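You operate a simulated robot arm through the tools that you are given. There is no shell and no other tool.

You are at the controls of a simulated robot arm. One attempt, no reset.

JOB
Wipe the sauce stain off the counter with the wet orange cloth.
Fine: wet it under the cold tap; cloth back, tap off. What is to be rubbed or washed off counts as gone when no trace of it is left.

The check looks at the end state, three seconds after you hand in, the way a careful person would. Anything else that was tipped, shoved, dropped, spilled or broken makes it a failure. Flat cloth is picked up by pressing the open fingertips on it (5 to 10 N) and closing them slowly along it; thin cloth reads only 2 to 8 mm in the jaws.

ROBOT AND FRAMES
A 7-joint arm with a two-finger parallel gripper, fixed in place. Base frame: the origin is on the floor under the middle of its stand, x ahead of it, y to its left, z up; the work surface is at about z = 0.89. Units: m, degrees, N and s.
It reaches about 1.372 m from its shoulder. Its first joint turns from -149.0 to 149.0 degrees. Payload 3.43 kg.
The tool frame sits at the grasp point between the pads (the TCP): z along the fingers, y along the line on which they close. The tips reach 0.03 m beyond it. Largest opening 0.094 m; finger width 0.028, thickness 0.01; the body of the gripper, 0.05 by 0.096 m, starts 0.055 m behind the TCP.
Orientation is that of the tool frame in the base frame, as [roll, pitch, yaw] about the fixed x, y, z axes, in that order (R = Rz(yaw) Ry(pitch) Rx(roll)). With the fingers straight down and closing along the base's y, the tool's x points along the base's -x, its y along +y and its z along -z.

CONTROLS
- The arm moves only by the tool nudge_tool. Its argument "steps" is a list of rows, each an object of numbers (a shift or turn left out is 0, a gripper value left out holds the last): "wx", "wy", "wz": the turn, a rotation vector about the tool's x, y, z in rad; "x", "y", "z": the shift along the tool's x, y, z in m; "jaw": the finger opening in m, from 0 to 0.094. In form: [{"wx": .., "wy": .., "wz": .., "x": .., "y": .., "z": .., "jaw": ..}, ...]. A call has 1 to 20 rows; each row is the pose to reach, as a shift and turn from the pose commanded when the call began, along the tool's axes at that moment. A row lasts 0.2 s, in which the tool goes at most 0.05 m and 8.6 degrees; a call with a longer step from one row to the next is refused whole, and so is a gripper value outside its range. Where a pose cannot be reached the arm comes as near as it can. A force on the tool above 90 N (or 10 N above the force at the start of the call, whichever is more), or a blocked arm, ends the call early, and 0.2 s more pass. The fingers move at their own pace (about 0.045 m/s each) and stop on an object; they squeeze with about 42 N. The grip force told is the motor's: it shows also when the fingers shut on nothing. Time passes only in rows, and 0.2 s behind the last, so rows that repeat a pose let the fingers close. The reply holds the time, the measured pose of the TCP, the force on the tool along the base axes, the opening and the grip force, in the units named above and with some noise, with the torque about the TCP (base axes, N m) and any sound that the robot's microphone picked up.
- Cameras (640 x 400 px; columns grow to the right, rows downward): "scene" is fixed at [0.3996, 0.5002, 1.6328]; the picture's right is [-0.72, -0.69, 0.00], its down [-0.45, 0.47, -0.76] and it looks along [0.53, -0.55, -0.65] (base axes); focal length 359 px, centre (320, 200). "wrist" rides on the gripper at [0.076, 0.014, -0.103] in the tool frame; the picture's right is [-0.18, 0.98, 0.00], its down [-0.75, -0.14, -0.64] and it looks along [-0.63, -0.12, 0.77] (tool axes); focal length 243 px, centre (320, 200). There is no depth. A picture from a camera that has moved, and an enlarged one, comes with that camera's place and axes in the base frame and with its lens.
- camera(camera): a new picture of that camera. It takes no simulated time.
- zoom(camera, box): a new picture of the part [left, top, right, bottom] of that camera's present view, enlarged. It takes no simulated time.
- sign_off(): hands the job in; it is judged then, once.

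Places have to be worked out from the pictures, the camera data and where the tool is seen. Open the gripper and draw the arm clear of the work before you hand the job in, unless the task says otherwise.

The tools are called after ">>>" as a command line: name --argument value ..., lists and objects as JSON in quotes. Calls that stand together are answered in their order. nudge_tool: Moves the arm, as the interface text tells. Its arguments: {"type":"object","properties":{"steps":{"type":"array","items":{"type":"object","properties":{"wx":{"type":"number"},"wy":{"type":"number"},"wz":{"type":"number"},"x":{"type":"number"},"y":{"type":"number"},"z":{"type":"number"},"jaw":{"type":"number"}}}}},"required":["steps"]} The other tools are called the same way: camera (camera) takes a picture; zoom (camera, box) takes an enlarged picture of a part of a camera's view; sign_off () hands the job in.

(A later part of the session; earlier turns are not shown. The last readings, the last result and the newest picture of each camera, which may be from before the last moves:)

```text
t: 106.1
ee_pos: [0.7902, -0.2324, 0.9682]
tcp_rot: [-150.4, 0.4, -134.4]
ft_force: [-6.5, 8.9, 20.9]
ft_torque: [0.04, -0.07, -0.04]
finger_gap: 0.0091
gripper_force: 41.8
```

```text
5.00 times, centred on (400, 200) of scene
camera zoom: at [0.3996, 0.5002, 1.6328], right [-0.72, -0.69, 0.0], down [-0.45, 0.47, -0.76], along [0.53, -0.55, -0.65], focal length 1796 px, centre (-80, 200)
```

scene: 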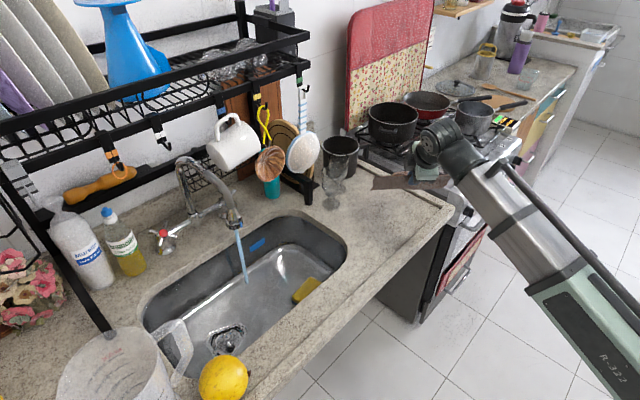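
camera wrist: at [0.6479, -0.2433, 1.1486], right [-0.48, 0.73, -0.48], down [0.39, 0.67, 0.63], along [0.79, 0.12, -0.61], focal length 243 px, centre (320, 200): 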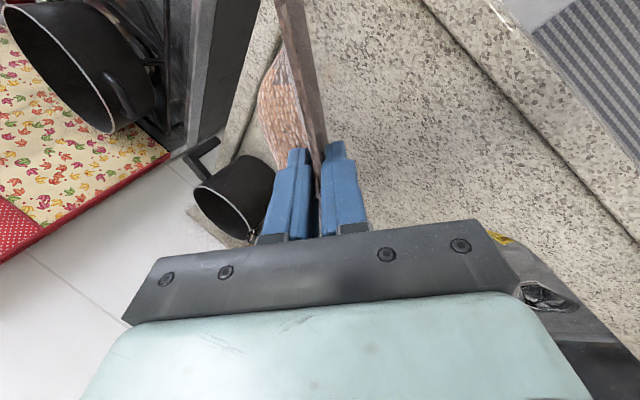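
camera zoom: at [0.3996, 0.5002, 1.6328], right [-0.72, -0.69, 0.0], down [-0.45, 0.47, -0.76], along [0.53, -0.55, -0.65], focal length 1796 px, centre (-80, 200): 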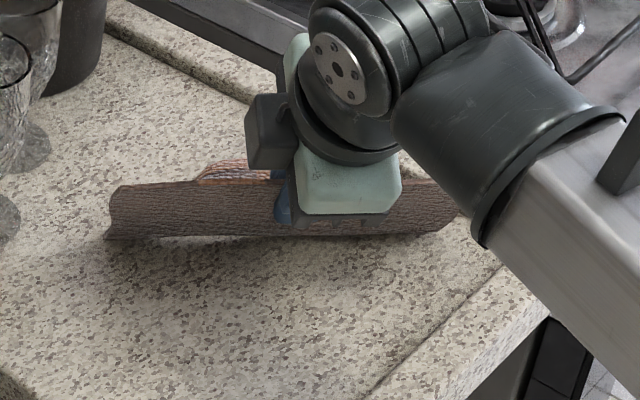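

The middle of the edge is in contact and the spot lies about 1.5 cm ahead of it. I'll shift 2 cm along the edge to stay off the raised lip, and scrub over the spot several times.

>>> nudge_tool --steps '[{"x": -0.02, "y": -0.0005, "z": -0.0009}, {"x": -0.02, "y": -0.0135, "z": 0.0066}, {"x": -0.02, "y": -0.0265, "z": 0.0141}, {"x": -0.02, "y": -0.0303, "z": 0.0174}, {"x": -0.02, "y": -0.0173, "z": 0.01}, {"x": -0.02, "y": -0.0043, "z": 0.0025}, {"x": -0.02, "y": 0.0087, "z": -0.005}, {"x": -0.02, "y": -0.0047, "z": 0.0018}, {"x": -0.02, "y": -0.0177, "z": 0.0093}, {"x": -0.02, "y": -0.0307, "z": 0.0168}, {"x": -0.02, "y": -0.0173, "z": 0.01}, {"x": -0.02, "y": -0.0043, "z": 0.0025}, {"x": -0.02, "y": 0.0087, "z": -0.005}, {"x": -0.02, "y": -0.0047, "z": 0.0018}, {"x": -0.02, "y": -0.0177, "z": 0.0093}, {"x": -0.02, "y": -0.0307, "z": 0.0168}, {"x": -0.02, "y": -0.0173, "z": 0.01}, {"x": -0.02, "y": -0.0043, "z": 0.0025}, {"x": -0.02, "y": 0.0087, "z": -0.005}]'

>>> zoom --camera "scene" --box '[350, 160, 450, 240]'

>>> camera --camera "wrist"

```text
t: 110.1
ee_pos: [0.7995, -0.2127, 0.9671]
tcp_rot: [-150.5, 0.3, -134.3]
ft_force: [0.1, -0.5, 0.8]
ft_torque: [0.0, -0.07, -0.01]
finger_gap: 0.0095
gripper_force: 42.0
```

```text
5.00 times, centred on (400, 200) of scene
camera zoom: at [0.3996, 0.5002, 1.6328], right [-0.72, -0.69, 0.0], down [-0.45, 0.47, -0.76], along [0.53, -0.55, -0.65], focal length 1796 px, centre (-80, 200)
```

zoom: 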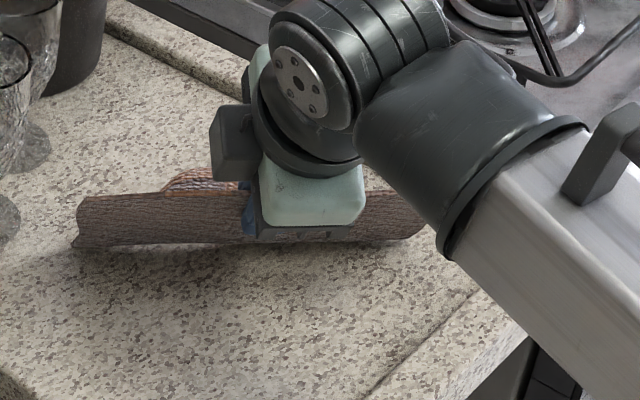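

```text
taken
camera wrist: at [0.6991, -0.2232, 1.0512], right [-0.48, 0.73, -0.48], down [0.39, 0.67, 0.63], along [0.79, 0.12, -0.61], focal length 243 px, centre (320, 200)
```

wrist: 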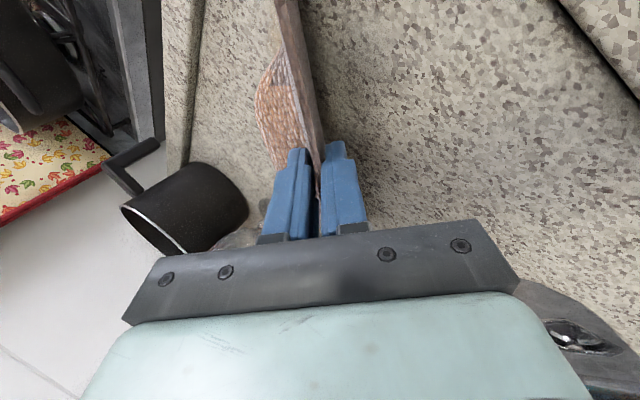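

I'll lift off, turn the cloth back to its earlier heading and move over the sink to check the counter.

>>> nudge_tool --steps '[{"y": -0.02, "z": -0.0347}, {"y": -0.04, "z": -0.0694}, {"x": 0.0138, "y": -0.0132, "z": -0.1079}, {"x": -0.0077, "y": 0.0174, "z": -0.1255, "wy": -0.065, "wz": -0.113}, {"x": -0.0398, "y": 0.0451, "z": -0.1414, "wy": -0.13, "wz": -0.227}, {"x": -0.0719, "y": 0.0727, "z": -0.1573, "wy": -0.195, "wz": -0.34}, {"x": -0.104, "y": 0.1003, "z": -0.1731, "wy": -0.26, "wz": -0.453}, {"x": -0.1361, "y": 0.128, "z": -0.189, "wy": -0.325, "wz": -0.567}, {"x": -0.1682, "y": 0.1556, "z": -0.2049, "wy": -0.391, "wz": -0.681}, {"x": -0.2002, "y": 0.1832, "z": -0.2208, "wy": -0.391, "wz": -0.681}, {"x": -0.2288, "y": 0.2078, "z": -0.2349, "wy": -0.391, "wz": -0.681}, {"x": -0.2288, "y": 0.2078, "z": -0.2349, "wy": -0.391, "wz": -0.681}]'

>>> zoom --camera "scene" --box '[380, 190, 430, 225]'

>>> camera --camera "scene"

```text
t: 112.7
ee_pos: [0.7477, 0.1582, 1.0719]
tcp_rot: [-150.2, 0.4, -89.3]
ft_force: [-0.7, 0.1, -0.4]
ft_torque: [0.02, -0.01, 0.01]
finger_gap: 0.0095
gripper_force: 41.7
```

```text
11.43 times, centred on (405, 208) of scene
camera zoom: at [0.3996, 0.5002, 1.6328], right [-0.72, -0.69, 0.0], down [-0.45, 0.47, -0.76], along [0.53, -0.55, -0.65], focal length 4105 px, centre (-651, 114)
```

zoom: 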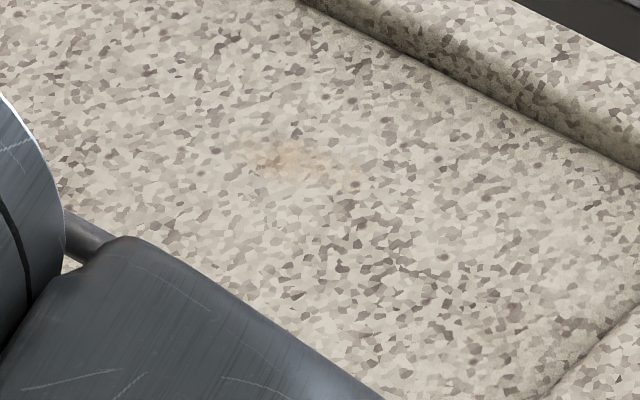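

```text
taken
```

scene: 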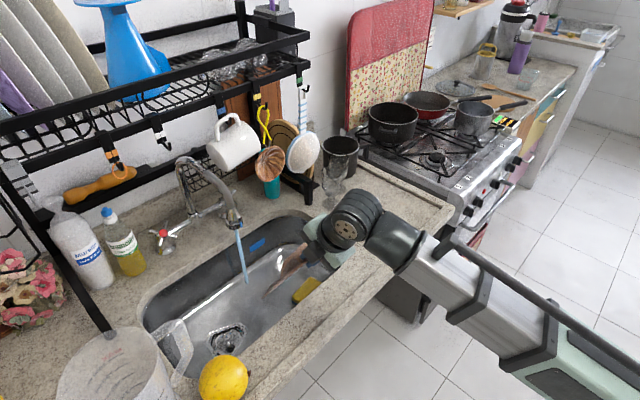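

The tint is exactly unchanged after repeated rubbing, so it belongs to the granite itself. Now I'll put the cloth back on the rim: pitch the tool forward to 75° so the cloth is nearly flat, hump up, before laying it down.

>>> nudge_tool --steps '[{"wx": 0.13}, {"wx": 0.26}, {"wx": 0.39}, {"wx": 0.52}, {"wx": 0.65}, {"wx": 0.78}, {"wx": 0.78}]'

>>> camera --camera "scene"

>>> zoom --camera "scene" --box '[330, 180, 450, 260]'

```text
t: 114.3
ee_pos: [0.7449, 0.1582, 1.0702]
tcp_rot: [-105.4, 0.6, -89.4]
ft_force: [-0.2, 0.9, 0.1]
ft_torque: [0.0, 0.01, -0.02]
finger_gap: 0.0095
gripper_force: 41.6
```

```text
taken
```

scene: 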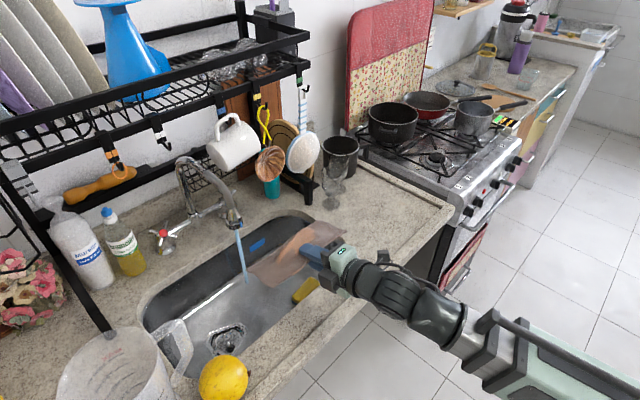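

```text
5.00 times, centred on (390, 220) of scene
camera zoom: at [0.3996, 0.5002, 1.6328], right [-0.72, -0.69, 0.0], down [-0.45, 0.47, -0.76], along [0.53, -0.55, -0.65], focal length 1796 px, centre (-30, 100)
```

zoom: 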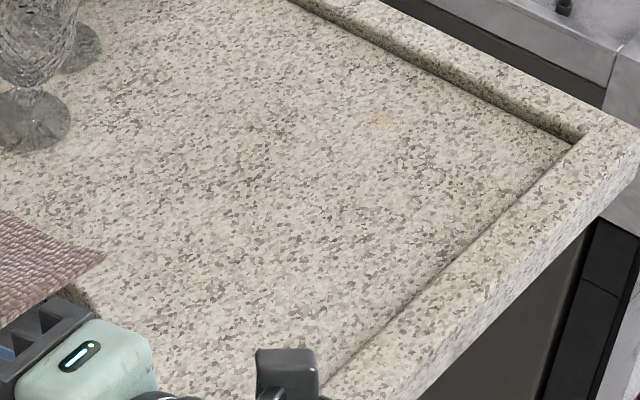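

Tilt reached, and this clear view shows the stain completely gone. I'll bring the nearly flat cloth down over the sink rim where it was.

>>> nudge_tool --steps '[{"y": 0.036, "z": -0.02}, {"y": 0.07, "z": -0.022}, {"y": 0.0974, "z": -0.0147}, {"y": 0.0974, "z": -0.0147}]'

>>> zoom --camera "scene" --box '[220, 220, 420, 360]'

>>> camera --camera "wrist"

```text
t: 115.3
ee_pos: [0.7222, 0.1636, 0.9817]
tcp_rot: [-105.5, 0.4, -89.3]
ft_force: [-1.9, 0.6, -1.0]
ft_torque: [0.01, 0.03, 0.02]
finger_gap: 0.0095
gripper_force: 41.9
out of reach, approached as far as the arm can: row 2, 3, 4
```

```text
2.86 times, centred on (320, 290) of scene
camera zoom: at [0.3996, 0.5002, 1.6328], right [-0.72, -0.69, 0.0], down [-0.45, 0.47, -0.76], along [0.53, -0.55, -0.65], focal length 1026 px, centre (320, -57)
```

zoom: 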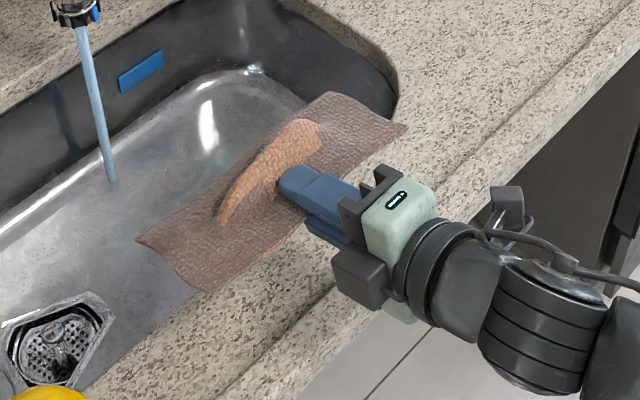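

```text
taken
camera wrist: at [0.62, 0.0864, 0.9962], right [-0.26, 0.19, -0.95], down [-0.59, 0.74, 0.31], along [0.76, 0.64, -0.09], focal length 243 px, centre (320, 200)
```

wrist: 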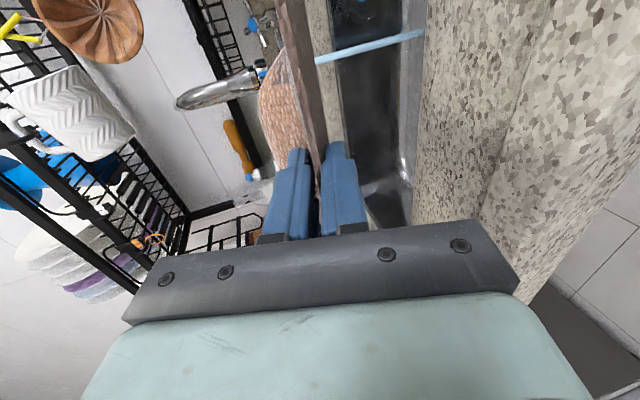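

At this tilt the arm can't come closer than x≈0.722. I'll use a 45° tilt instead, which leaves room to draw the fingers back afterwards: raise slightly and reduce the tilt first.

>>> nudge_tool --steps '[{"y": -0.02, "z": 0.012, "wx": -0.05}, {"y": -0.0355, "z": 0.0161, "wx": -0.17}, {"y": -0.0355, "z": 0.0161, "wx": -0.3}, {"y": -0.0355, "z": 0.0161, "wx": -0.42}, {"y": -0.0355, "z": 0.0161, "wx": -0.515}, {"y": -0.0355, "z": 0.0161, "wx": -0.515}]'

>>> zoom --camera "scene" --box '[220, 220, 420, 360]'

```text
t: 116.7
ee_pos: [0.7477, 0.1643, 1.012]
tcp_rot: [-135.0, 0.4, -89.5]
ft_force: [0.4, -0.8, -1.1]
ft_torque: [0.05, 0.04, -0.01]
finger_gap: 0.0094
gripper_force: 42.5
```

```text
2.86 times, centred on (320, 290) of scene
camera zoom: at [0.3996, 0.5002, 1.6328], right [-0.72, -0.69, 0.0], down [-0.45, 0.47, -0.76], along [0.53, -0.55, -0.65], focal length 1026 px, centre (320, -57)
```

zoom: 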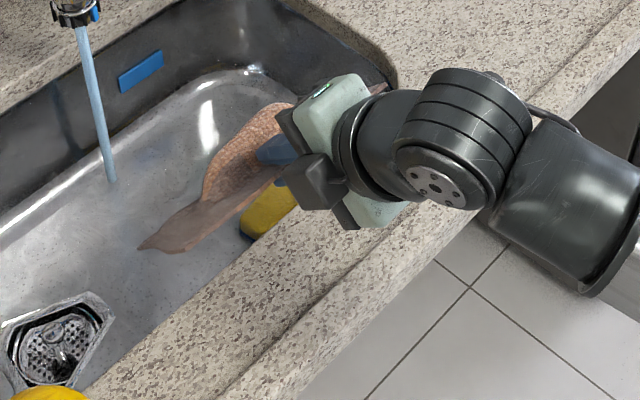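

Now at 45° tilt with the cloth clear. I'll move it down so its underside comes just above the sink's front rim.

>>> nudge_tool --steps '[{"x": 0.002, "y": 0.016, "z": -0.005}, {"x": 0.004, "y": 0.034, "z": 0.0}, {"x": 0.004, "y": 0.0479, "z": 0.0158}, {"x": 0.004, "y": 0.0479, "z": 0.0158}]'

>>> zoom --camera "scene" --box '[220, 220, 420, 360]'

>>> camera --camera "wrist"

```text
t: 117.7
ee_pos: [0.7244, 0.1604, 0.9671]
tcp_rot: [-135.1, 0.5, -89.4]
ft_force: [0.9, 0.3, -1.7]
ft_torque: [0.03, 0.04, 0.01]
finger_gap: 0.0095
gripper_force: 41.9
```

```text
2.86 times, centred on (320, 290) of scene
camera zoom: at [0.3996, 0.5002, 1.6328], right [-0.72, -0.69, 0.0], down [-0.45, 0.47, -0.76], along [0.53, -0.55, -0.65], focal length 1026 px, centre (320, -57)
```

zoom: 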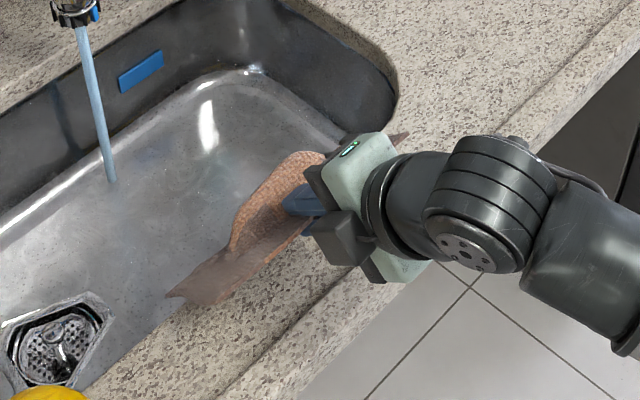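

```text
taken
camera wrist: at [0.6414, 0.0827, 1.03], right [-0.7, 0.18, -0.69], down [-0.36, 0.75, 0.56], along [0.62, 0.64, -0.45], focal length 243 px, centre (320, 200)
```

wrist: 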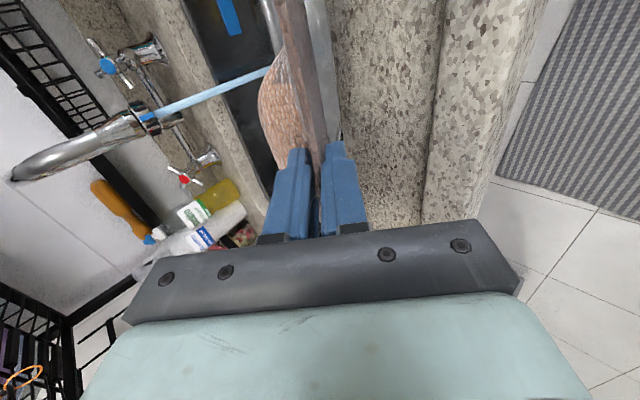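

>>> nudge_tool --steps '[{"y": 0.0021, "z": 0.0021}, {"y": 0.0042, "z": 0.0042}, {"y": 0.0063, "z": 0.0063}]'

```text
t: 118.5
ee_pos: [0.7271, 0.161, 0.9579]
tcp_rot: [-135.0, 0.3, -89.4]
ft_force: [-0.7, 0.2, -0.7]
ft_torque: [0.0, 0.02, 0.01]
finger_gap: 0.0093
gripper_force: 42.1
```

>>> nudge_tool --steps '[{"y": 0.0021, "z": 0.0021}, {"y": 0.0042, "z": 0.0042}]'

```text
t: 119.1
ee_pos: [0.7243, 0.1605, 0.9512]
tcp_rot: [-135.0, 0.4, -89.4]
ft_force: [0.2, -0.2, -0.8]
ft_torque: [0.0, 0.03, 0.0]
finger_gap: 0.0095
gripper_force: 41.7
```

>>> nudge_tool --steps '[{"y": 0.0014, "z": 0.0014}, {"y": 0.0028, "z": 0.0028}]'

>>> zoom --camera "scene" --box '[240, 240, 360, 340]'

```text
t: 119.7
ee_pos: [0.7245, 0.1614, 0.9486]
tcp_rot: [-135.0, 0.4, -89.3]
ft_force: [0.4, -0.5, 0.2]
ft_torque: [0.07, -0.01, 0.0]
finger_gap: 0.0092
gripper_force: 41.6
```

```text
4.00 times, centred on (300, 290) of scene
camera zoom: at [0.3996, 0.5002, 1.6328], right [-0.72, -0.69, 0.0], down [-0.45, 0.47, -0.76], along [0.53, -0.55, -0.65], focal length 1437 px, centre (400, -160)
```

zoom: 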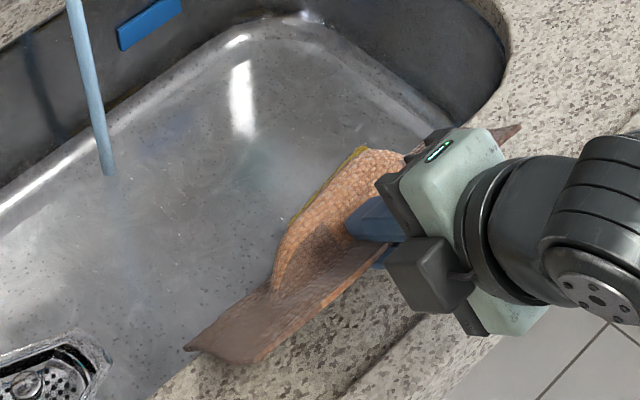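

>>> nudge_tool --steps '[{"y": 0.0014, "z": 0.0014}, {"y": 0.0028, "z": 0.0028}]'

```text
t: 120.3
ee_pos: [0.7254, 0.162, 0.9443]
tcp_rot: [-134.9, 0.4, -89.3]
ft_force: [0.5, -0.4, 0.7]
ft_torque: [0.09, -0.09, 0.01]
finger_gap: 0.0092
gripper_force: 42.1
```

>>> nudge_tool --steps '[{"y": 0.0014, "z": 0.0014}, {"y": 0.0028, "z": 0.0028}]'

>>> zoom --camera "scene" --box '[240, 240, 360, 340]'

>>> zoom --camera "wrist" --box '[240, 0, 440, 180]'

```text
t: 120.9
ee_pos: [0.7256, 0.1606, 0.941]
tcp_rot: [-134.9, 0.5, -89.4]
ft_force: [1.0, 1.2, 6.1]
ft_torque: [0.1, -0.39, 0.02]
finger_gap: 0.0096
gripper_force: 41.5
```

```text
4.00 times, centred on (300, 290) of scene
camera zoom: at [0.3996, 0.5002, 1.6328], right [-0.72, -0.69, 0.0], down [-0.45, 0.47, -0.76], along [0.53, -0.55, -0.65], focal length 1437 px, centre (400, -160)
```

zoom: 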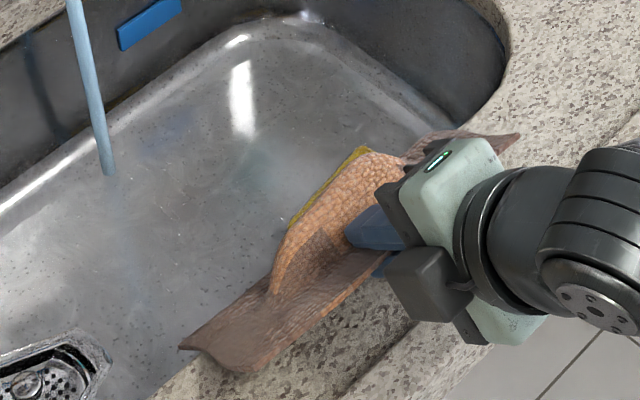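

```text
2.22 times, centred on (340, 90) of wrist
camera zoom: at [0.6426, 0.0837, 1.0036], right [-0.7, 0.18, -0.69], down [-0.36, 0.75, 0.56], along [0.62, 0.64, -0.45], focal length 539 px, centre (276, 444)
```

zoom: 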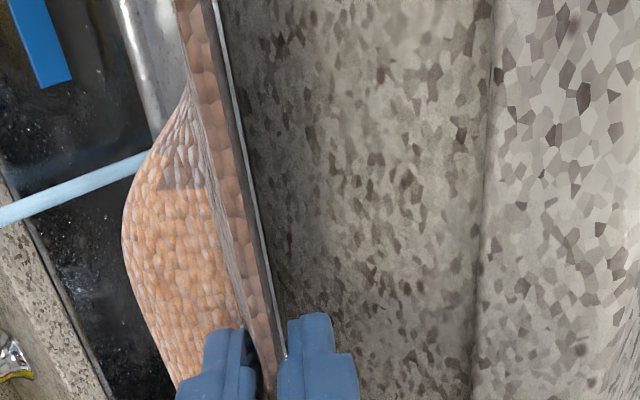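

The underside now rests on the rim (6 N at x≈0.782). The cloth's centre is only about 1 cm on my side of it, so I'll slide it 17 mm back along its own plane for a safer balance.

>>> nudge_tool --steps '[{"z": -0.006}, {"z": -0.012}, {"z": -0.017}, {"z": -0.017}]'

```text
t: 121.9
ee_pos: [0.7135, 0.1607, 0.953]
tcp_rot: [-134.9, 0.4, -89.4]
ft_force: [0.4, 0.2, 0.3]
ft_torque: [-0.04, -0.04, 0.02]
finger_gap: 0.0095
gripper_force: 42.1
```

Now I'll flatten the cloth a bit more by tilting to 55° about the rim, to make the drop smaller.

>>> nudge_tool --steps '[{"y": 0.004, "z": -0.0016, "wx": 0.09}, {"y": 0.0088, "z": -0.0032, "wx": 0.175}, {"y": 0.0088, "z": -0.0032, "wx": 0.175}]'

>>> zoom --camera "scene" --box '[240, 240, 360, 340]'

```text
t: 122.7
ee_pos: [0.7042, 0.161, 0.9491]
tcp_rot: [-124.9, 0.3, -89.4]
ft_force: [0.8, 0.2, -0.1]
ft_torque: [-0.01, 0.01, -0.01]
finger_gap: 0.0095
gripper_force: 42.5
```

```text
4.00 times, centred on (300, 290) of scene
camera zoom: at [0.3996, 0.5002, 1.6328], right [-0.72, -0.69, 0.0], down [-0.45, 0.47, -0.76], along [0.53, -0.55, -0.65], focal length 1437 px, centre (400, -160)
```

zoom: 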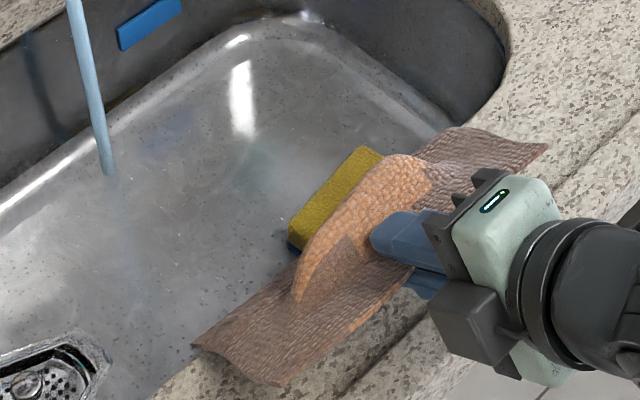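

>>> nudge_tool --steps '[{"y": 0.0025, "z": 0.0017}, {"y": 0.0049, "z": 0.0034}, {"y": 0.0074, "z": 0.0052}]'

```text
t: 123.5
ee_pos: [0.7055, 0.1607, 0.9398]
tcp_rot: [-124.9, 0.5, -89.3]
ft_force: [-5.7, 1.9, 4.8]
ft_torque: [-0.33, -0.04, -0.36]
finger_gap: 0.0089
gripper_force: 42.0
```

The right part of the underside is resting on the rim. I'll open the jaws gradually so the front edge settles down onto the lower finger.

>>> nudge_tool --steps '[{"jaw": 0.014}, {"jaw": 0.018}, {"jaw": 0.022}, {"jaw": 0.026}, {"jaw": 0.03}, {"jaw": 0.03}]'

>>> zoom --camera "scene" --box '[240, 240, 360, 340]'

>>> camera --camera "wrist"

```text
t: 124.9
ee_pos: [0.7058, 0.1604, 0.9405]
tcp_rot: [-125.0, 0.3, -89.5]
ft_force: [-0.2, 0.5, 0.0]
ft_torque: [-0.02, -0.01, 0.02]
finger_gap: 0.03
gripper_force: 0.0
```

```text
4.00 times, centred on (300, 290) of scene
camera zoom: at [0.3996, 0.5002, 1.6328], right [-0.72, -0.69, 0.0], down [-0.45, 0.47, -0.76], along [0.53, -0.55, -0.65], focal length 1437 px, centre (400, -160)
```

zoom: 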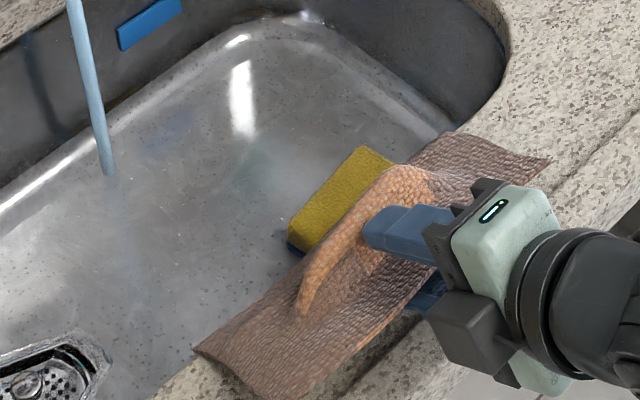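

```text
taken
camera wrist: at [0.6126, 0.083, 0.9878], right [-0.57, 0.18, -0.8], down [-0.45, 0.75, 0.49], along [0.69, 0.64, -0.34], focal length 243 px, centre (320, 200)
```

wrist: 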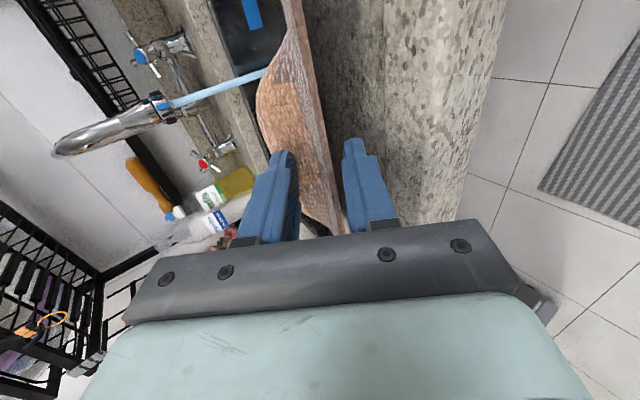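

The cloth is released and sits between the open fingers. I'll draw the fingers straight back toward me, easing the tilt so the arm stays in reach.

>>> nudge_tool --steps '[{"y": 0.0057, "z": -0.0082, "wx": -0.04, "jaw": 0.032}, {"y": 0.0115, "z": -0.0164, "wx": -0.08, "jaw": 0.034}, {"y": 0.0172, "z": -0.0246, "wx": -0.13, "jaw": 0.036}, {"y": 0.0172, "z": -0.0246, "wx": -0.13, "jaw": 0.036}]'

>>> zoom --camera "scene" --box '[240, 240, 360, 340]'

>>> camera --camera "wrist"

```text
t: 125.9
ee_pos: [0.6752, 0.1594, 0.9398]
tcp_rot: [-132.5, 0.4, -89.4]
ft_force: [3.1, 1.1, 4.0]
ft_torque: [-0.04, -0.13, 0.07]
finger_gap: 0.0334
gripper_force: 0.1
```

```text
4.00 times, centred on (300, 290) of scene
camera zoom: at [0.3996, 0.5002, 1.6328], right [-0.72, -0.69, 0.0], down [-0.45, 0.47, -0.76], along [0.53, -0.55, -0.65], focal length 1437 px, centre (400, -160)
```

zoom: 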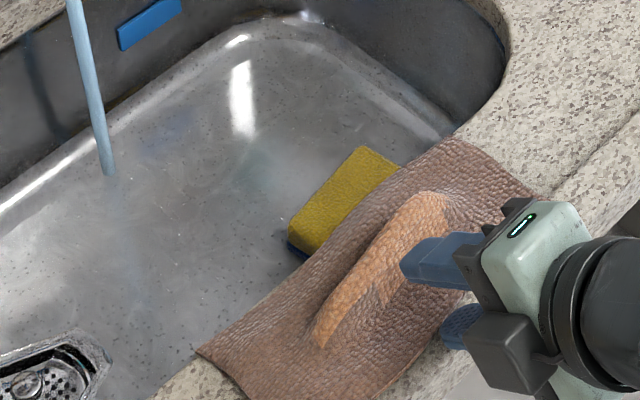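

```text
taken
camera wrist: at [0.5895, 0.0827, 0.9994], right [-0.66, 0.18, -0.72], down [-0.39, 0.75, 0.54], along [0.64, 0.64, -0.42], focal length 243 px, centre (320, 200)
```

wrist: 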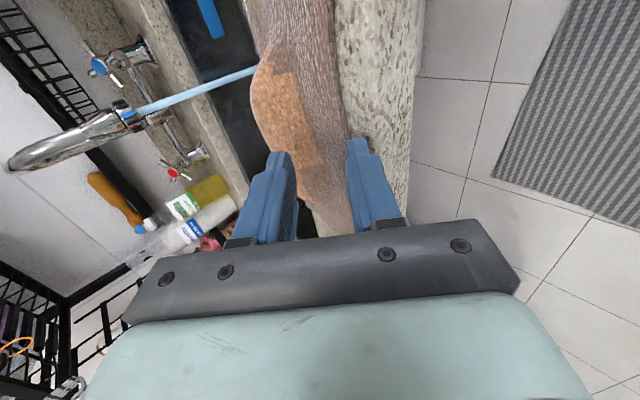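

The cloth now lies flat, hump up, just on my side of the sink rim (about x 0.685–0.78). The lower finger is still barely under its front edge, so I'll pull back a bit more while easing the tilt.

>>> nudge_tool --steps '[{"y": 0.001, "z": -0.004, "wx": -0.05}, {"y": 0.0035, "z": -0.0075, "wx": -0.1}, {"y": 0.0059, "z": -0.0109, "wx": -0.15}, {"y": 0.0059, "z": -0.0109, "wx": -0.15}]'

>>> zoom --camera "scene" --box '[240, 240, 380, 360]'

>>> camera --camera "wrist"

```text
t: 126.9
ee_pos: [0.6628, 0.1588, 0.9438]
tcp_rot: [-141.1, 0.4, -89.4]
ft_force: [-0.8, -0.1, -0.4]
ft_torque: [0.0, 0.0, -0.01]
finger_gap: 0.0358
gripper_force: 0.1
```

```text
3.33 times, centred on (310, 300) of scene
camera zoom: at [0.3996, 0.5002, 1.6328], right [-0.72, -0.69, 0.0], down [-0.45, 0.47, -0.76], along [0.53, -0.55, -0.65], focal length 1197 px, centre (353, -133)
```

zoom: 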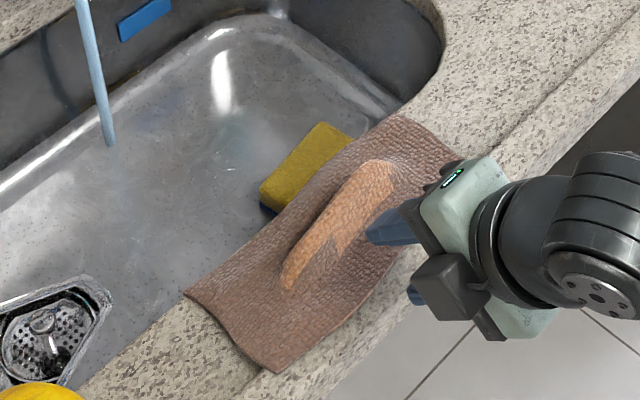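

```text
taken
camera wrist: at [0.5874, 0.0822, 1.0136], right [-0.77, 0.18, -0.62], down [-0.3, 0.75, 0.59], along [0.57, 0.64, -0.52], focal length 243 px, centre (320, 200)
```

wrist: 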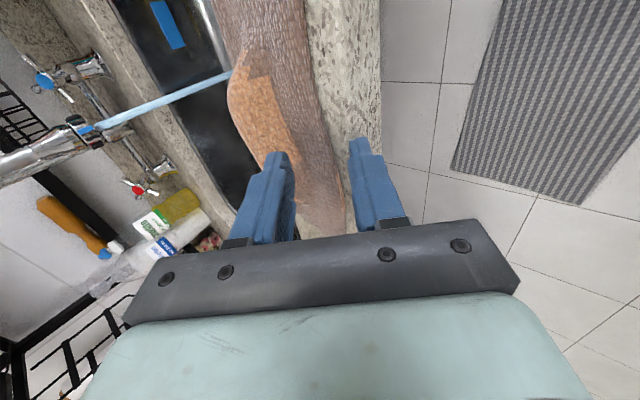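

The cloth is free and lies flat on the rim area, about 4 cm nearer to me than at the start (centre x≈0.735 versus ≈0.777). I'll raise, close the fingers, and steepen the tool so I can nudge it gently forward by its hump.

>>> nudge_tool --steps '[{"y": -0.0126, "z": -0.0156}, {"y": -0.0283, "z": -0.035}, {"y": -0.0377, "z": -0.0467, "wx": -0.1, "jaw": 0.0}, {"y": -0.0377, "z": -0.0467, "wx": -0.22, "jaw": 0.0}, {"y": -0.0377, "z": -0.0467, "wx": -0.33, "jaw": 0.0}, {"y": -0.0377, "z": -0.0467, "wx": -0.33, "jaw": 0.0}]'

>>> camera --camera "wrist"

>>> zoom --camera "scene" --box '[240, 240, 380, 360]'

```text
t: 128.3
ee_pos: [0.662, 0.1599, 1.0014]
tcp_rot: [-160.0, 0.5, -89.4]
ft_force: [-0.2, -0.3, 0.2]
ft_torque: [0.02, 0.0, 0.02]
finger_gap: 0.0001
gripper_force: 33.0
```

```text
taken
camera wrist: at [0.6135, 0.0822, 1.0943], right [-0.93, 0.18, -0.34], down [-0.1, 0.75, 0.66], along [0.37, 0.64, -0.67], focal length 243 px, centre (320, 200)
```

wrist: 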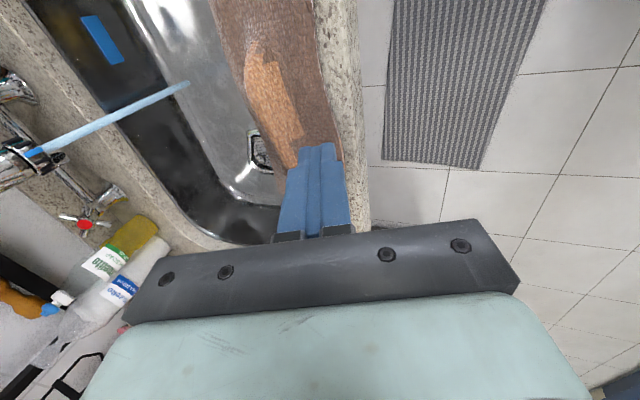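

```text
3.33 times, centred on (310, 300) of scene
camera zoom: at [0.3996, 0.5002, 1.6328], right [-0.72, -0.69, 0.0], down [-0.45, 0.47, -0.76], along [0.53, -0.55, -0.65], focal length 1197 px, centre (353, -133)
```

zoom: 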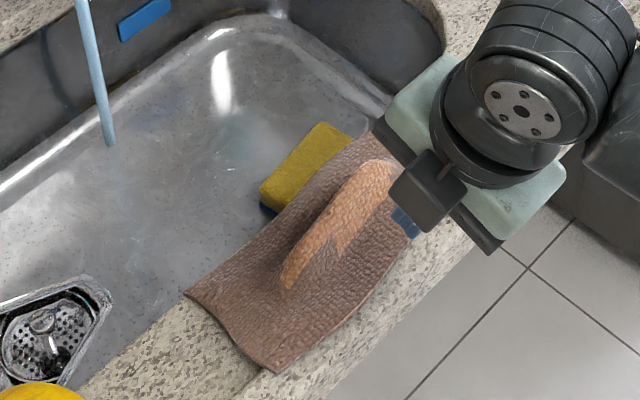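

The hump's crest is at about x 0.731. I'll lower the closed fingertips just above the cloth on my side of the hump.

>>> nudge_tool --steps '[{"x": -0.002, "y": 0.002, "z": 0.03}, {"x": -0.005, "y": 0.005, "z": 0.058}, {"x": -0.005, "y": 0.0063, "z": 0.0701}, {"x": -0.005, "y": 0.0063, "z": 0.0701}]'

>>> zoom --camera "scene" --box '[260, 250, 360, 330]'

```text
t: 129.3
ee_pos: [0.6813, 0.1663, 0.935]
tcp_rot: [-160.0, 0.4, -89.4]
ft_force: [-2.5, 0.1, 6.4]
ft_torque: [-0.07, 0.01, 0.0]
finger_gap: 0.0
gripper_force: 32.8
```

```text
5.00 times, centred on (310, 290) of scene
camera zoom: at [0.3996, 0.5002, 1.6328], right [-0.72, -0.69, 0.0], down [-0.45, 0.47, -0.76], along [0.53, -0.55, -0.65], focal length 1796 px, centre (370, -250)
```

zoom: 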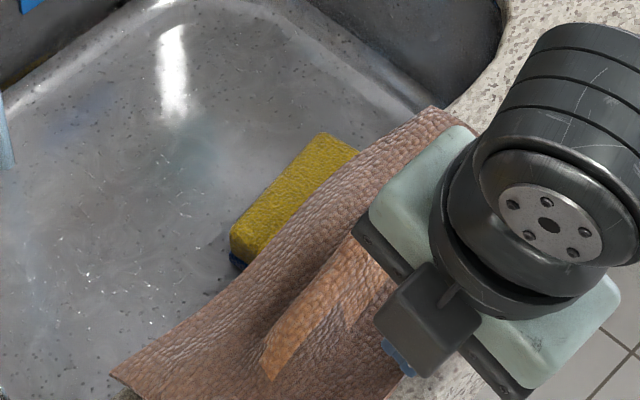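

There's already a light 6 N press on the cloth's front strip. I'll push forward (+x) 1.5 cm in small steps and see whether the cloth follows.

>>> nudge_tool --steps '[{"y": -0.0047, "z": 0.0017}, {"y": -0.0094, "z": 0.0034}, {"y": -0.0141, "z": 0.0051}, {"y": -0.0141, "z": 0.0051}]'

>>> zoom --camera "scene" --box '[260, 250, 360, 330]'

```text
t: 130.3
ee_pos: [0.6971, 0.1668, 0.9342]
tcp_rot: [-159.9, 0.4, -89.4]
ft_force: [0.3, -0.1, 0.0]
ft_torque: [0.01, -0.01, -0.02]
finger_gap: 0.0
gripper_force: 33.4
```

```text
5.00 times, centred on (310, 290) of scene
camera zoom: at [0.3996, 0.5002, 1.6328], right [-0.72, -0.69, 0.0], down [-0.45, 0.47, -0.76], along [0.53, -0.55, -0.65], focal length 1796 px, centre (370, -250)
```

zoom: 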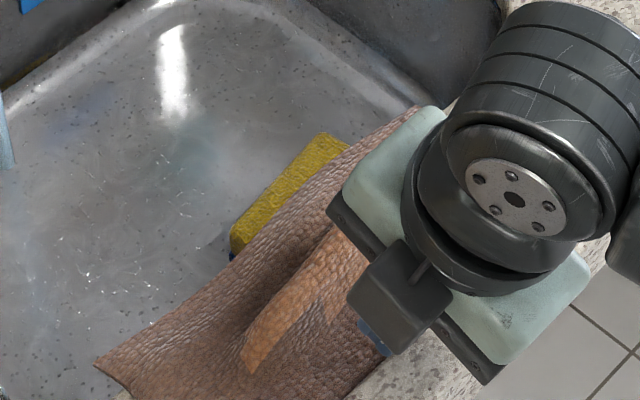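

The cloth followed by about 1.5 cm (back edge now at x≈0.796). One more small push of 1.2 cm.

>>> nudge_tool --steps '[{"y": -0.0045, "z": 0.0022}, {"y": -0.009, "z": 0.0043}, {"y": -0.0118, "z": 0.0053}, {"y": -0.0118, "z": 0.0053}]'

>>> zoom --camera "scene" --box '[240, 240, 380, 360]'

```text
t: 131.3
ee_pos: [0.7082, 0.1661, 0.9335]
tcp_rot: [-159.9, 0.3, -89.5]
ft_force: [0.6, -0.6, -0.5]
ft_torque: [0.03, -0.01, -0.01]
finger_gap: 0.0
gripper_force: 32.8
```

```text
3.33 times, centred on (310, 300) of scene
camera zoom: at [0.3996, 0.5002, 1.6328], right [-0.72, -0.69, 0.0], down [-0.45, 0.47, -0.76], along [0.53, -0.55, -0.65], focal length 1197 px, centre (353, -133)
```

zoom: 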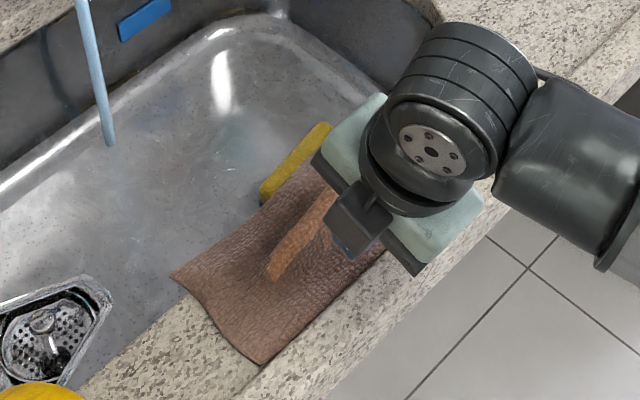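

No change from that push (no contact). The cloth's centre is now at about x 0.75; I'll push 1.3 cm more to engage the hump.

>>> nudge_tool --steps '[{"y": -0.0047, "z": 0.0017}, {"y": -0.0094, "z": 0.0034}, {"y": -0.0127, "z": 0.0046}, {"y": -0.0127, "z": 0.0046}]'

>>> zoom --camera "scene" --box '[240, 240, 380, 360]'

```text
t: 132.3
ee_pos: [0.7237, 0.1674, 0.9331]
tcp_rot: [-159.9, 0.5, -89.4]
ft_force: [-0.3, -0.3, 0.2]
ft_torque: [-0.01, 0.01, 0.0]
finger_gap: 0.0001
gripper_force: 32.9
```

```text
3.33 times, centred on (310, 300) of scene
camera zoom: at [0.3996, 0.5002, 1.6328], right [-0.72, -0.69, 0.0], down [-0.45, 0.47, -0.76], along [0.53, -0.55, -0.65], focal length 1197 px, centre (353, -133)
```

zoom: 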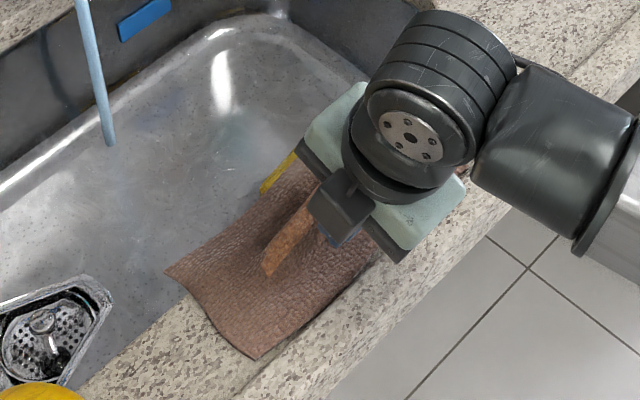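

The cloth is back on the rim (centre about (0.756, 0.168), about 2 cm from where it started, lying stably). Now I'll withdraw upward and over the sink, and straighten the tool so I can turn it for closing the tap.

>>> nudge_tool --steps '[{"y": -0.0027, "z": -0.0309}, {"y": -0.0164, "z": -0.0685}, {"y": -0.0556, "z": -0.0649}, {"y": -0.0979, "z": -0.0495}, {"y": -0.1385, "z": -0.0295, "wx": -0.1}, {"y": -0.1483, "z": -0.0099, "wx": -0.22}, {"y": -0.1449, "z": -0.0005, "wx": -0.35}, {"y": -0.1449, "z": -0.0005, "wx": -0.35}]'

>>> camera --camera "scene"

```text
t: 134.1
ee_pos: [0.8586, 0.1655, 0.9839]
tcp_rot: [-180.0, 0.4, -89.3]
ft_force: [0.2, 0.1, 1.1]
ft_torque: [0.01, 0.02, -0.01]
finger_gap: 0.0
gripper_force: 33.2
```

```text
taken
```

scene: 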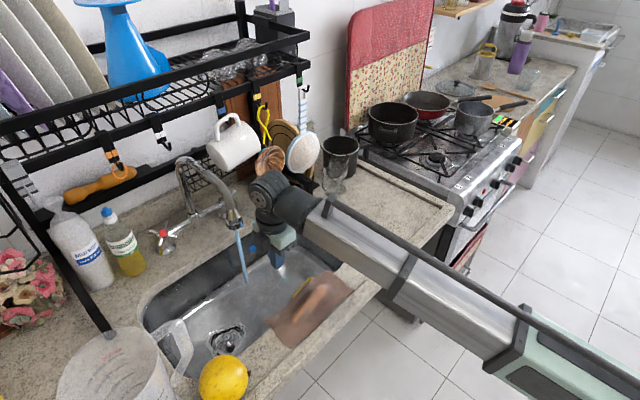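

The cloth stays put on the rim. Turning the tool back by 90°.

>>> nudge_tool --steps '[{"wz": 0.135}, {"wz": 0.27}, {"wz": 0.405}, {"wz": 0.54}, {"wz": 0.675}, {"wz": 0.81}, {"wz": 0.945}, {"wz": 1.08}, {"wz": 1.215}, {"wz": 1.35}, {"wz": 1.485}, {"wz": 1.58}, {"wz": 1.58}]'

>>> zoom --camera "scene" --box '[240, 240, 380, 360]'

```text
t: 136.9
ee_pos: [0.8579, 0.1665, 0.9836]
tcp_rot: [179.6, 0.1, 179.9]
ft_force: [0.8, -0.9, -0.1]
ft_torque: [0.04, 0.0, 0.02]
finger_gap: 0.0
gripper_force: 32.6
```

```text
3.33 times, centred on (310, 300) of scene
camera zoom: at [0.3996, 0.5002, 1.6328], right [-0.72, -0.69, 0.0], down [-0.45, 0.47, -0.76], along [0.53, -0.55, -0.65], focal length 1197 px, centre (353, -133)
```

zoom: 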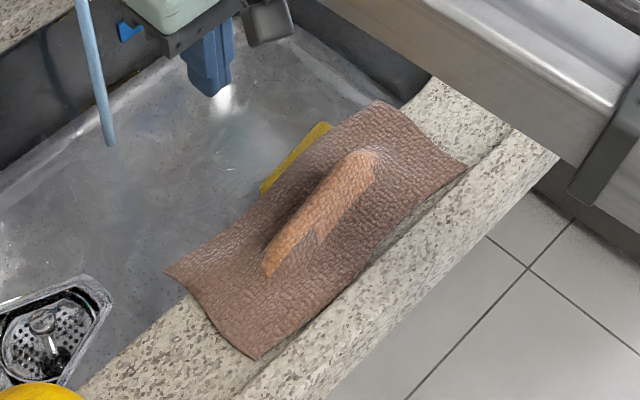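

The cloth lies over the rim much as it did originally. Now I'll tilt the tool toward the tap and move in front of the cold knob, as before.

>>> nudge_tool --steps '[{"y": -0.02, "z": -0.02, "wy": -0.135}, {"y": -0.045, "z": -0.04, "wy": -0.27}, {"y": -0.07, "z": -0.046, "wy": -0.405}, {"x": -0.01, "y": -0.087, "z": -0.046, "wy": -0.54}, {"x": -0.025, "y": -0.087, "z": -0.046, "wy": -0.675}, {"x": -0.04, "y": -0.087, "z": -0.046, "wy": -0.81}, {"x": -0.055, "y": -0.087, "z": -0.046, "wy": -0.945}, {"x": -0.07, "y": -0.087, "z": -0.046, "wy": -1.08}, {"x": -0.085, "y": -0.087, "z": -0.046, "wy": -1.215}, {"x": -0.092, "y": -0.087, "z": -0.046, "wy": -1.22}, {"x": -0.092, "y": -0.087, "z": -0.046, "wy": -1.22}]'

>>> camera --camera "wrist"

>>> zoom --camera "wrist" --box '[270, 0, 430, 140]'

>>> zoom --camera "scene" --box '[180, 160, 300, 260]'

```text
t: 139.3
ee_pos: [0.9507, 0.0811, 1.0298]
tcp_rot: [178.7, 70.0, 178.9]
ft_force: [-0.8, -0.1, -0.6]
ft_torque: [0.03, 0.02, 0.0]
finger_gap: 0.0001
gripper_force: 33.2
```

```text
taken
camera wrist: at [0.8266, 0.094, 0.9944], right [0.06, 0.98, 0.18], down [-0.35, -0.15, 0.93], along [0.94, -0.12, 0.33], focal length 243 px, centre (320, 200)
```

wrist: 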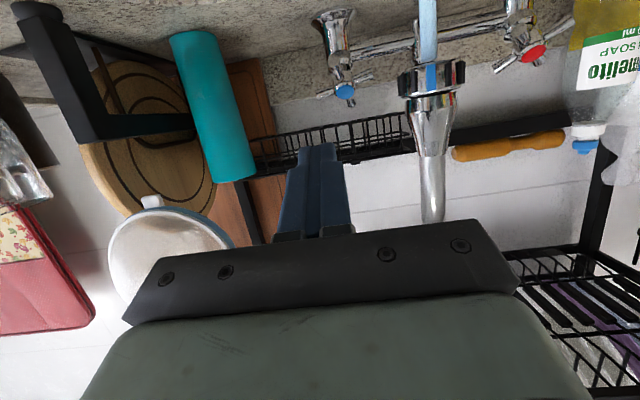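

```text
2.86 times, centred on (350, 70) of wrist
camera zoom: at [0.8266, 0.094, 0.9944], right [0.06, 0.98, 0.18], down [-0.35, -0.15, 0.93], along [0.94, -0.12, 0.33], focal length 693 px, centre (234, 571)
```

zoom: 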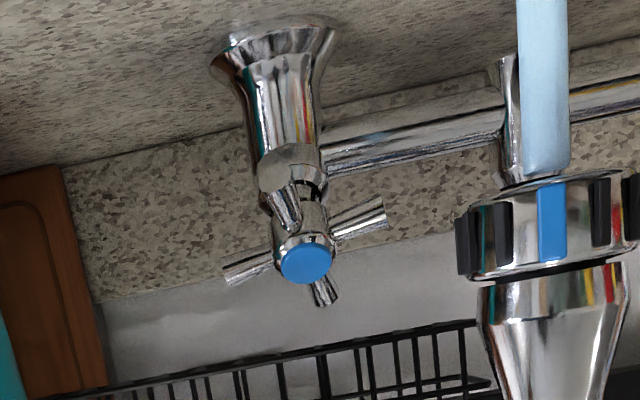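

```text
4.00 times, centred on (240, 210) of scene
camera zoom: at [0.3996, 0.5002, 1.6328], right [-0.72, -0.69, 0.0], down [-0.45, 0.47, -0.76], along [0.53, -0.55, -0.65], focal length 1437 px, centre (640, 160)
```

zoom: 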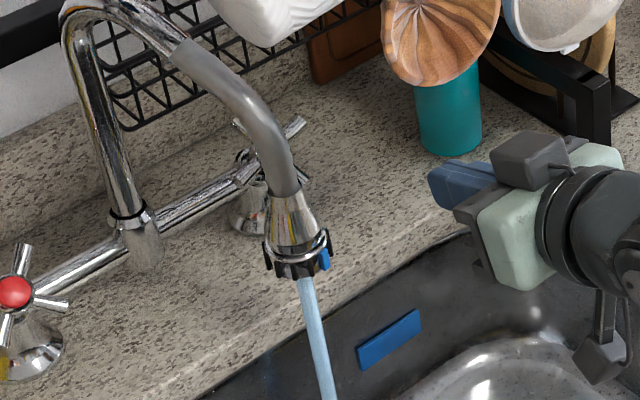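

After opening, the knob's spokes sit at about −28°, 67°, 150° and 252°, so closing means pushing the right-hand spoke down about 60°. To keep the wrist below the hanging ladle (bottom at about z 1.105), I'll level the tool to about 85° and approach just above that spoke.

>>> nudge_tool --steps '[{"wy": -0.13}, {"wy": -0.262}, {"x": -0.0063, "z": 0.035, "wy": -0.262}, {"x": -0.0144, "z": 0.0746, "wy": -0.262}, {"x": -0.0207, "z": 0.1096, "wy": -0.262}, {"x": -0.0207, "z": 0.1096, "wy": -0.262}]'

>>> camera --camera "wrist"

>>> zoom --camera "scene" --box '[180, 140, 340, 260]'

```text
t: 140.7
ee_pos: [1.0602, 0.0782, 1.0112]
tcp_rot: [175.1, 85.0, 175.1]
ft_force: [0.0, 0.0, 0.5]
ft_torque: [-0.04, -0.03, -0.01]
finger_gap: 0.0
gripper_force: 33.5
```

```text
taken
camera wrist: at [0.9497, 0.0936, 0.9457], right [0.01, 0.98, 0.19], down [-0.57, -0.15, 0.81], along [0.82, -0.12, 0.56], focal length 243 px, centre (320, 200)
```

wrist: 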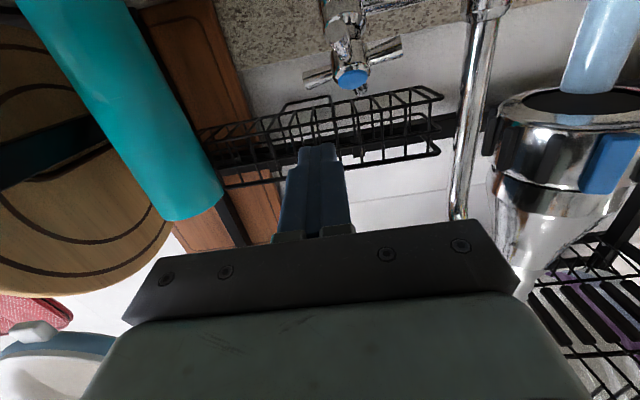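

```text
3.33 times, centred on (260, 200) of scene
camera zoom: at [0.3996, 0.5002, 1.6328], right [-0.72, -0.69, 0.0], down [-0.45, 0.47, -0.76], along [0.53, -0.55, -0.65], focal length 1197 px, centre (520, 200)
```

zoom: 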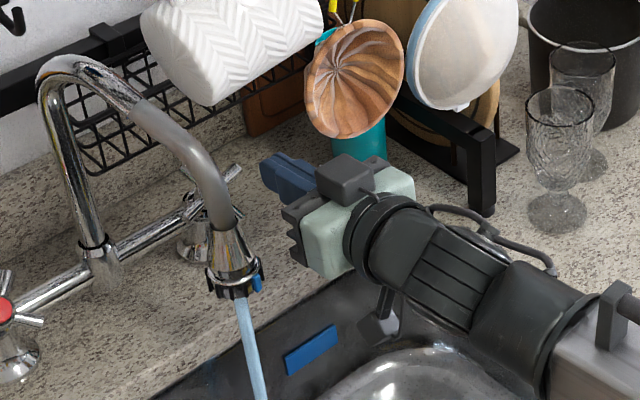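

The basket behind starts at x≈1.20, so there's room. I'll advance so the closed fingertips sit just above the right-hand spoke.

>>> nudge_tool --steps '[{"x": -0.002, "z": 0.025}, {"x": -0.0037, "z": 0.05}, {"x": -0.0055, "z": 0.0748}, {"x": -0.0055, "z": 0.0748}]'

>>> camera --camera "wrist"

>>> zoom --camera "scene" --box '[190, 150, 290, 240]'

```text
t: 141.7
ee_pos: [1.1356, 0.0791, 1.0101]
tcp_rot: [175.1, 84.9, 175.2]
ft_force: [-0.3, 0.6, -0.4]
ft_torque: [0.03, 0.01, 0.0]
finger_gap: 0.0
gripper_force: 32.9
```

```text
taken
camera wrist: at [1.025, 0.0941, 0.9443], right [0.01, 0.98, 0.19], down [-0.57, -0.15, 0.81], along [0.82, -0.12, 0.56], focal length 243 px, centre (320, 200)
```

wrist: 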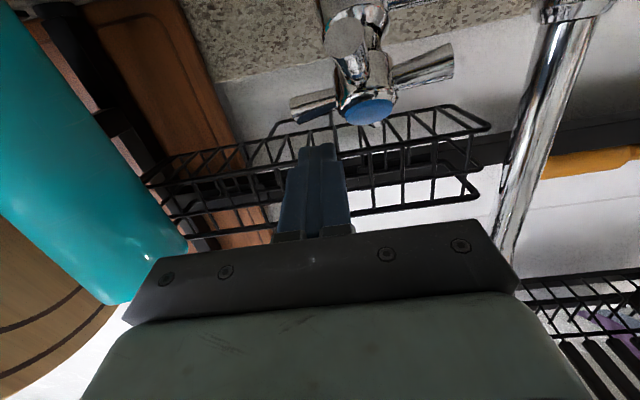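

```text
4.44 times, centred on (240, 195) of scene
camera zoom: at [0.3996, 0.5002, 1.6328], right [-0.72, -0.69, 0.0], down [-0.45, 0.47, -0.76], along [0.53, -0.55, -0.65], focal length 1596 px, centre (676, 222)
```

zoom: 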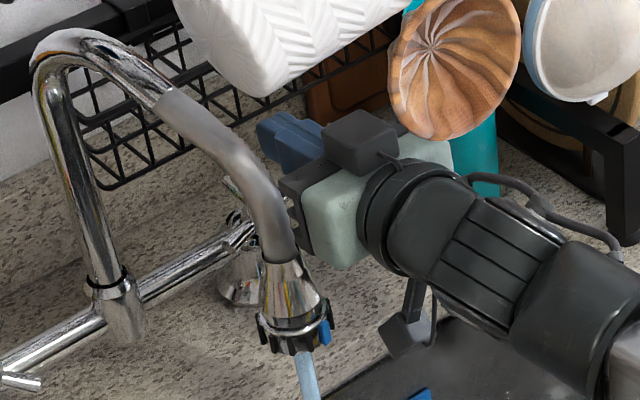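

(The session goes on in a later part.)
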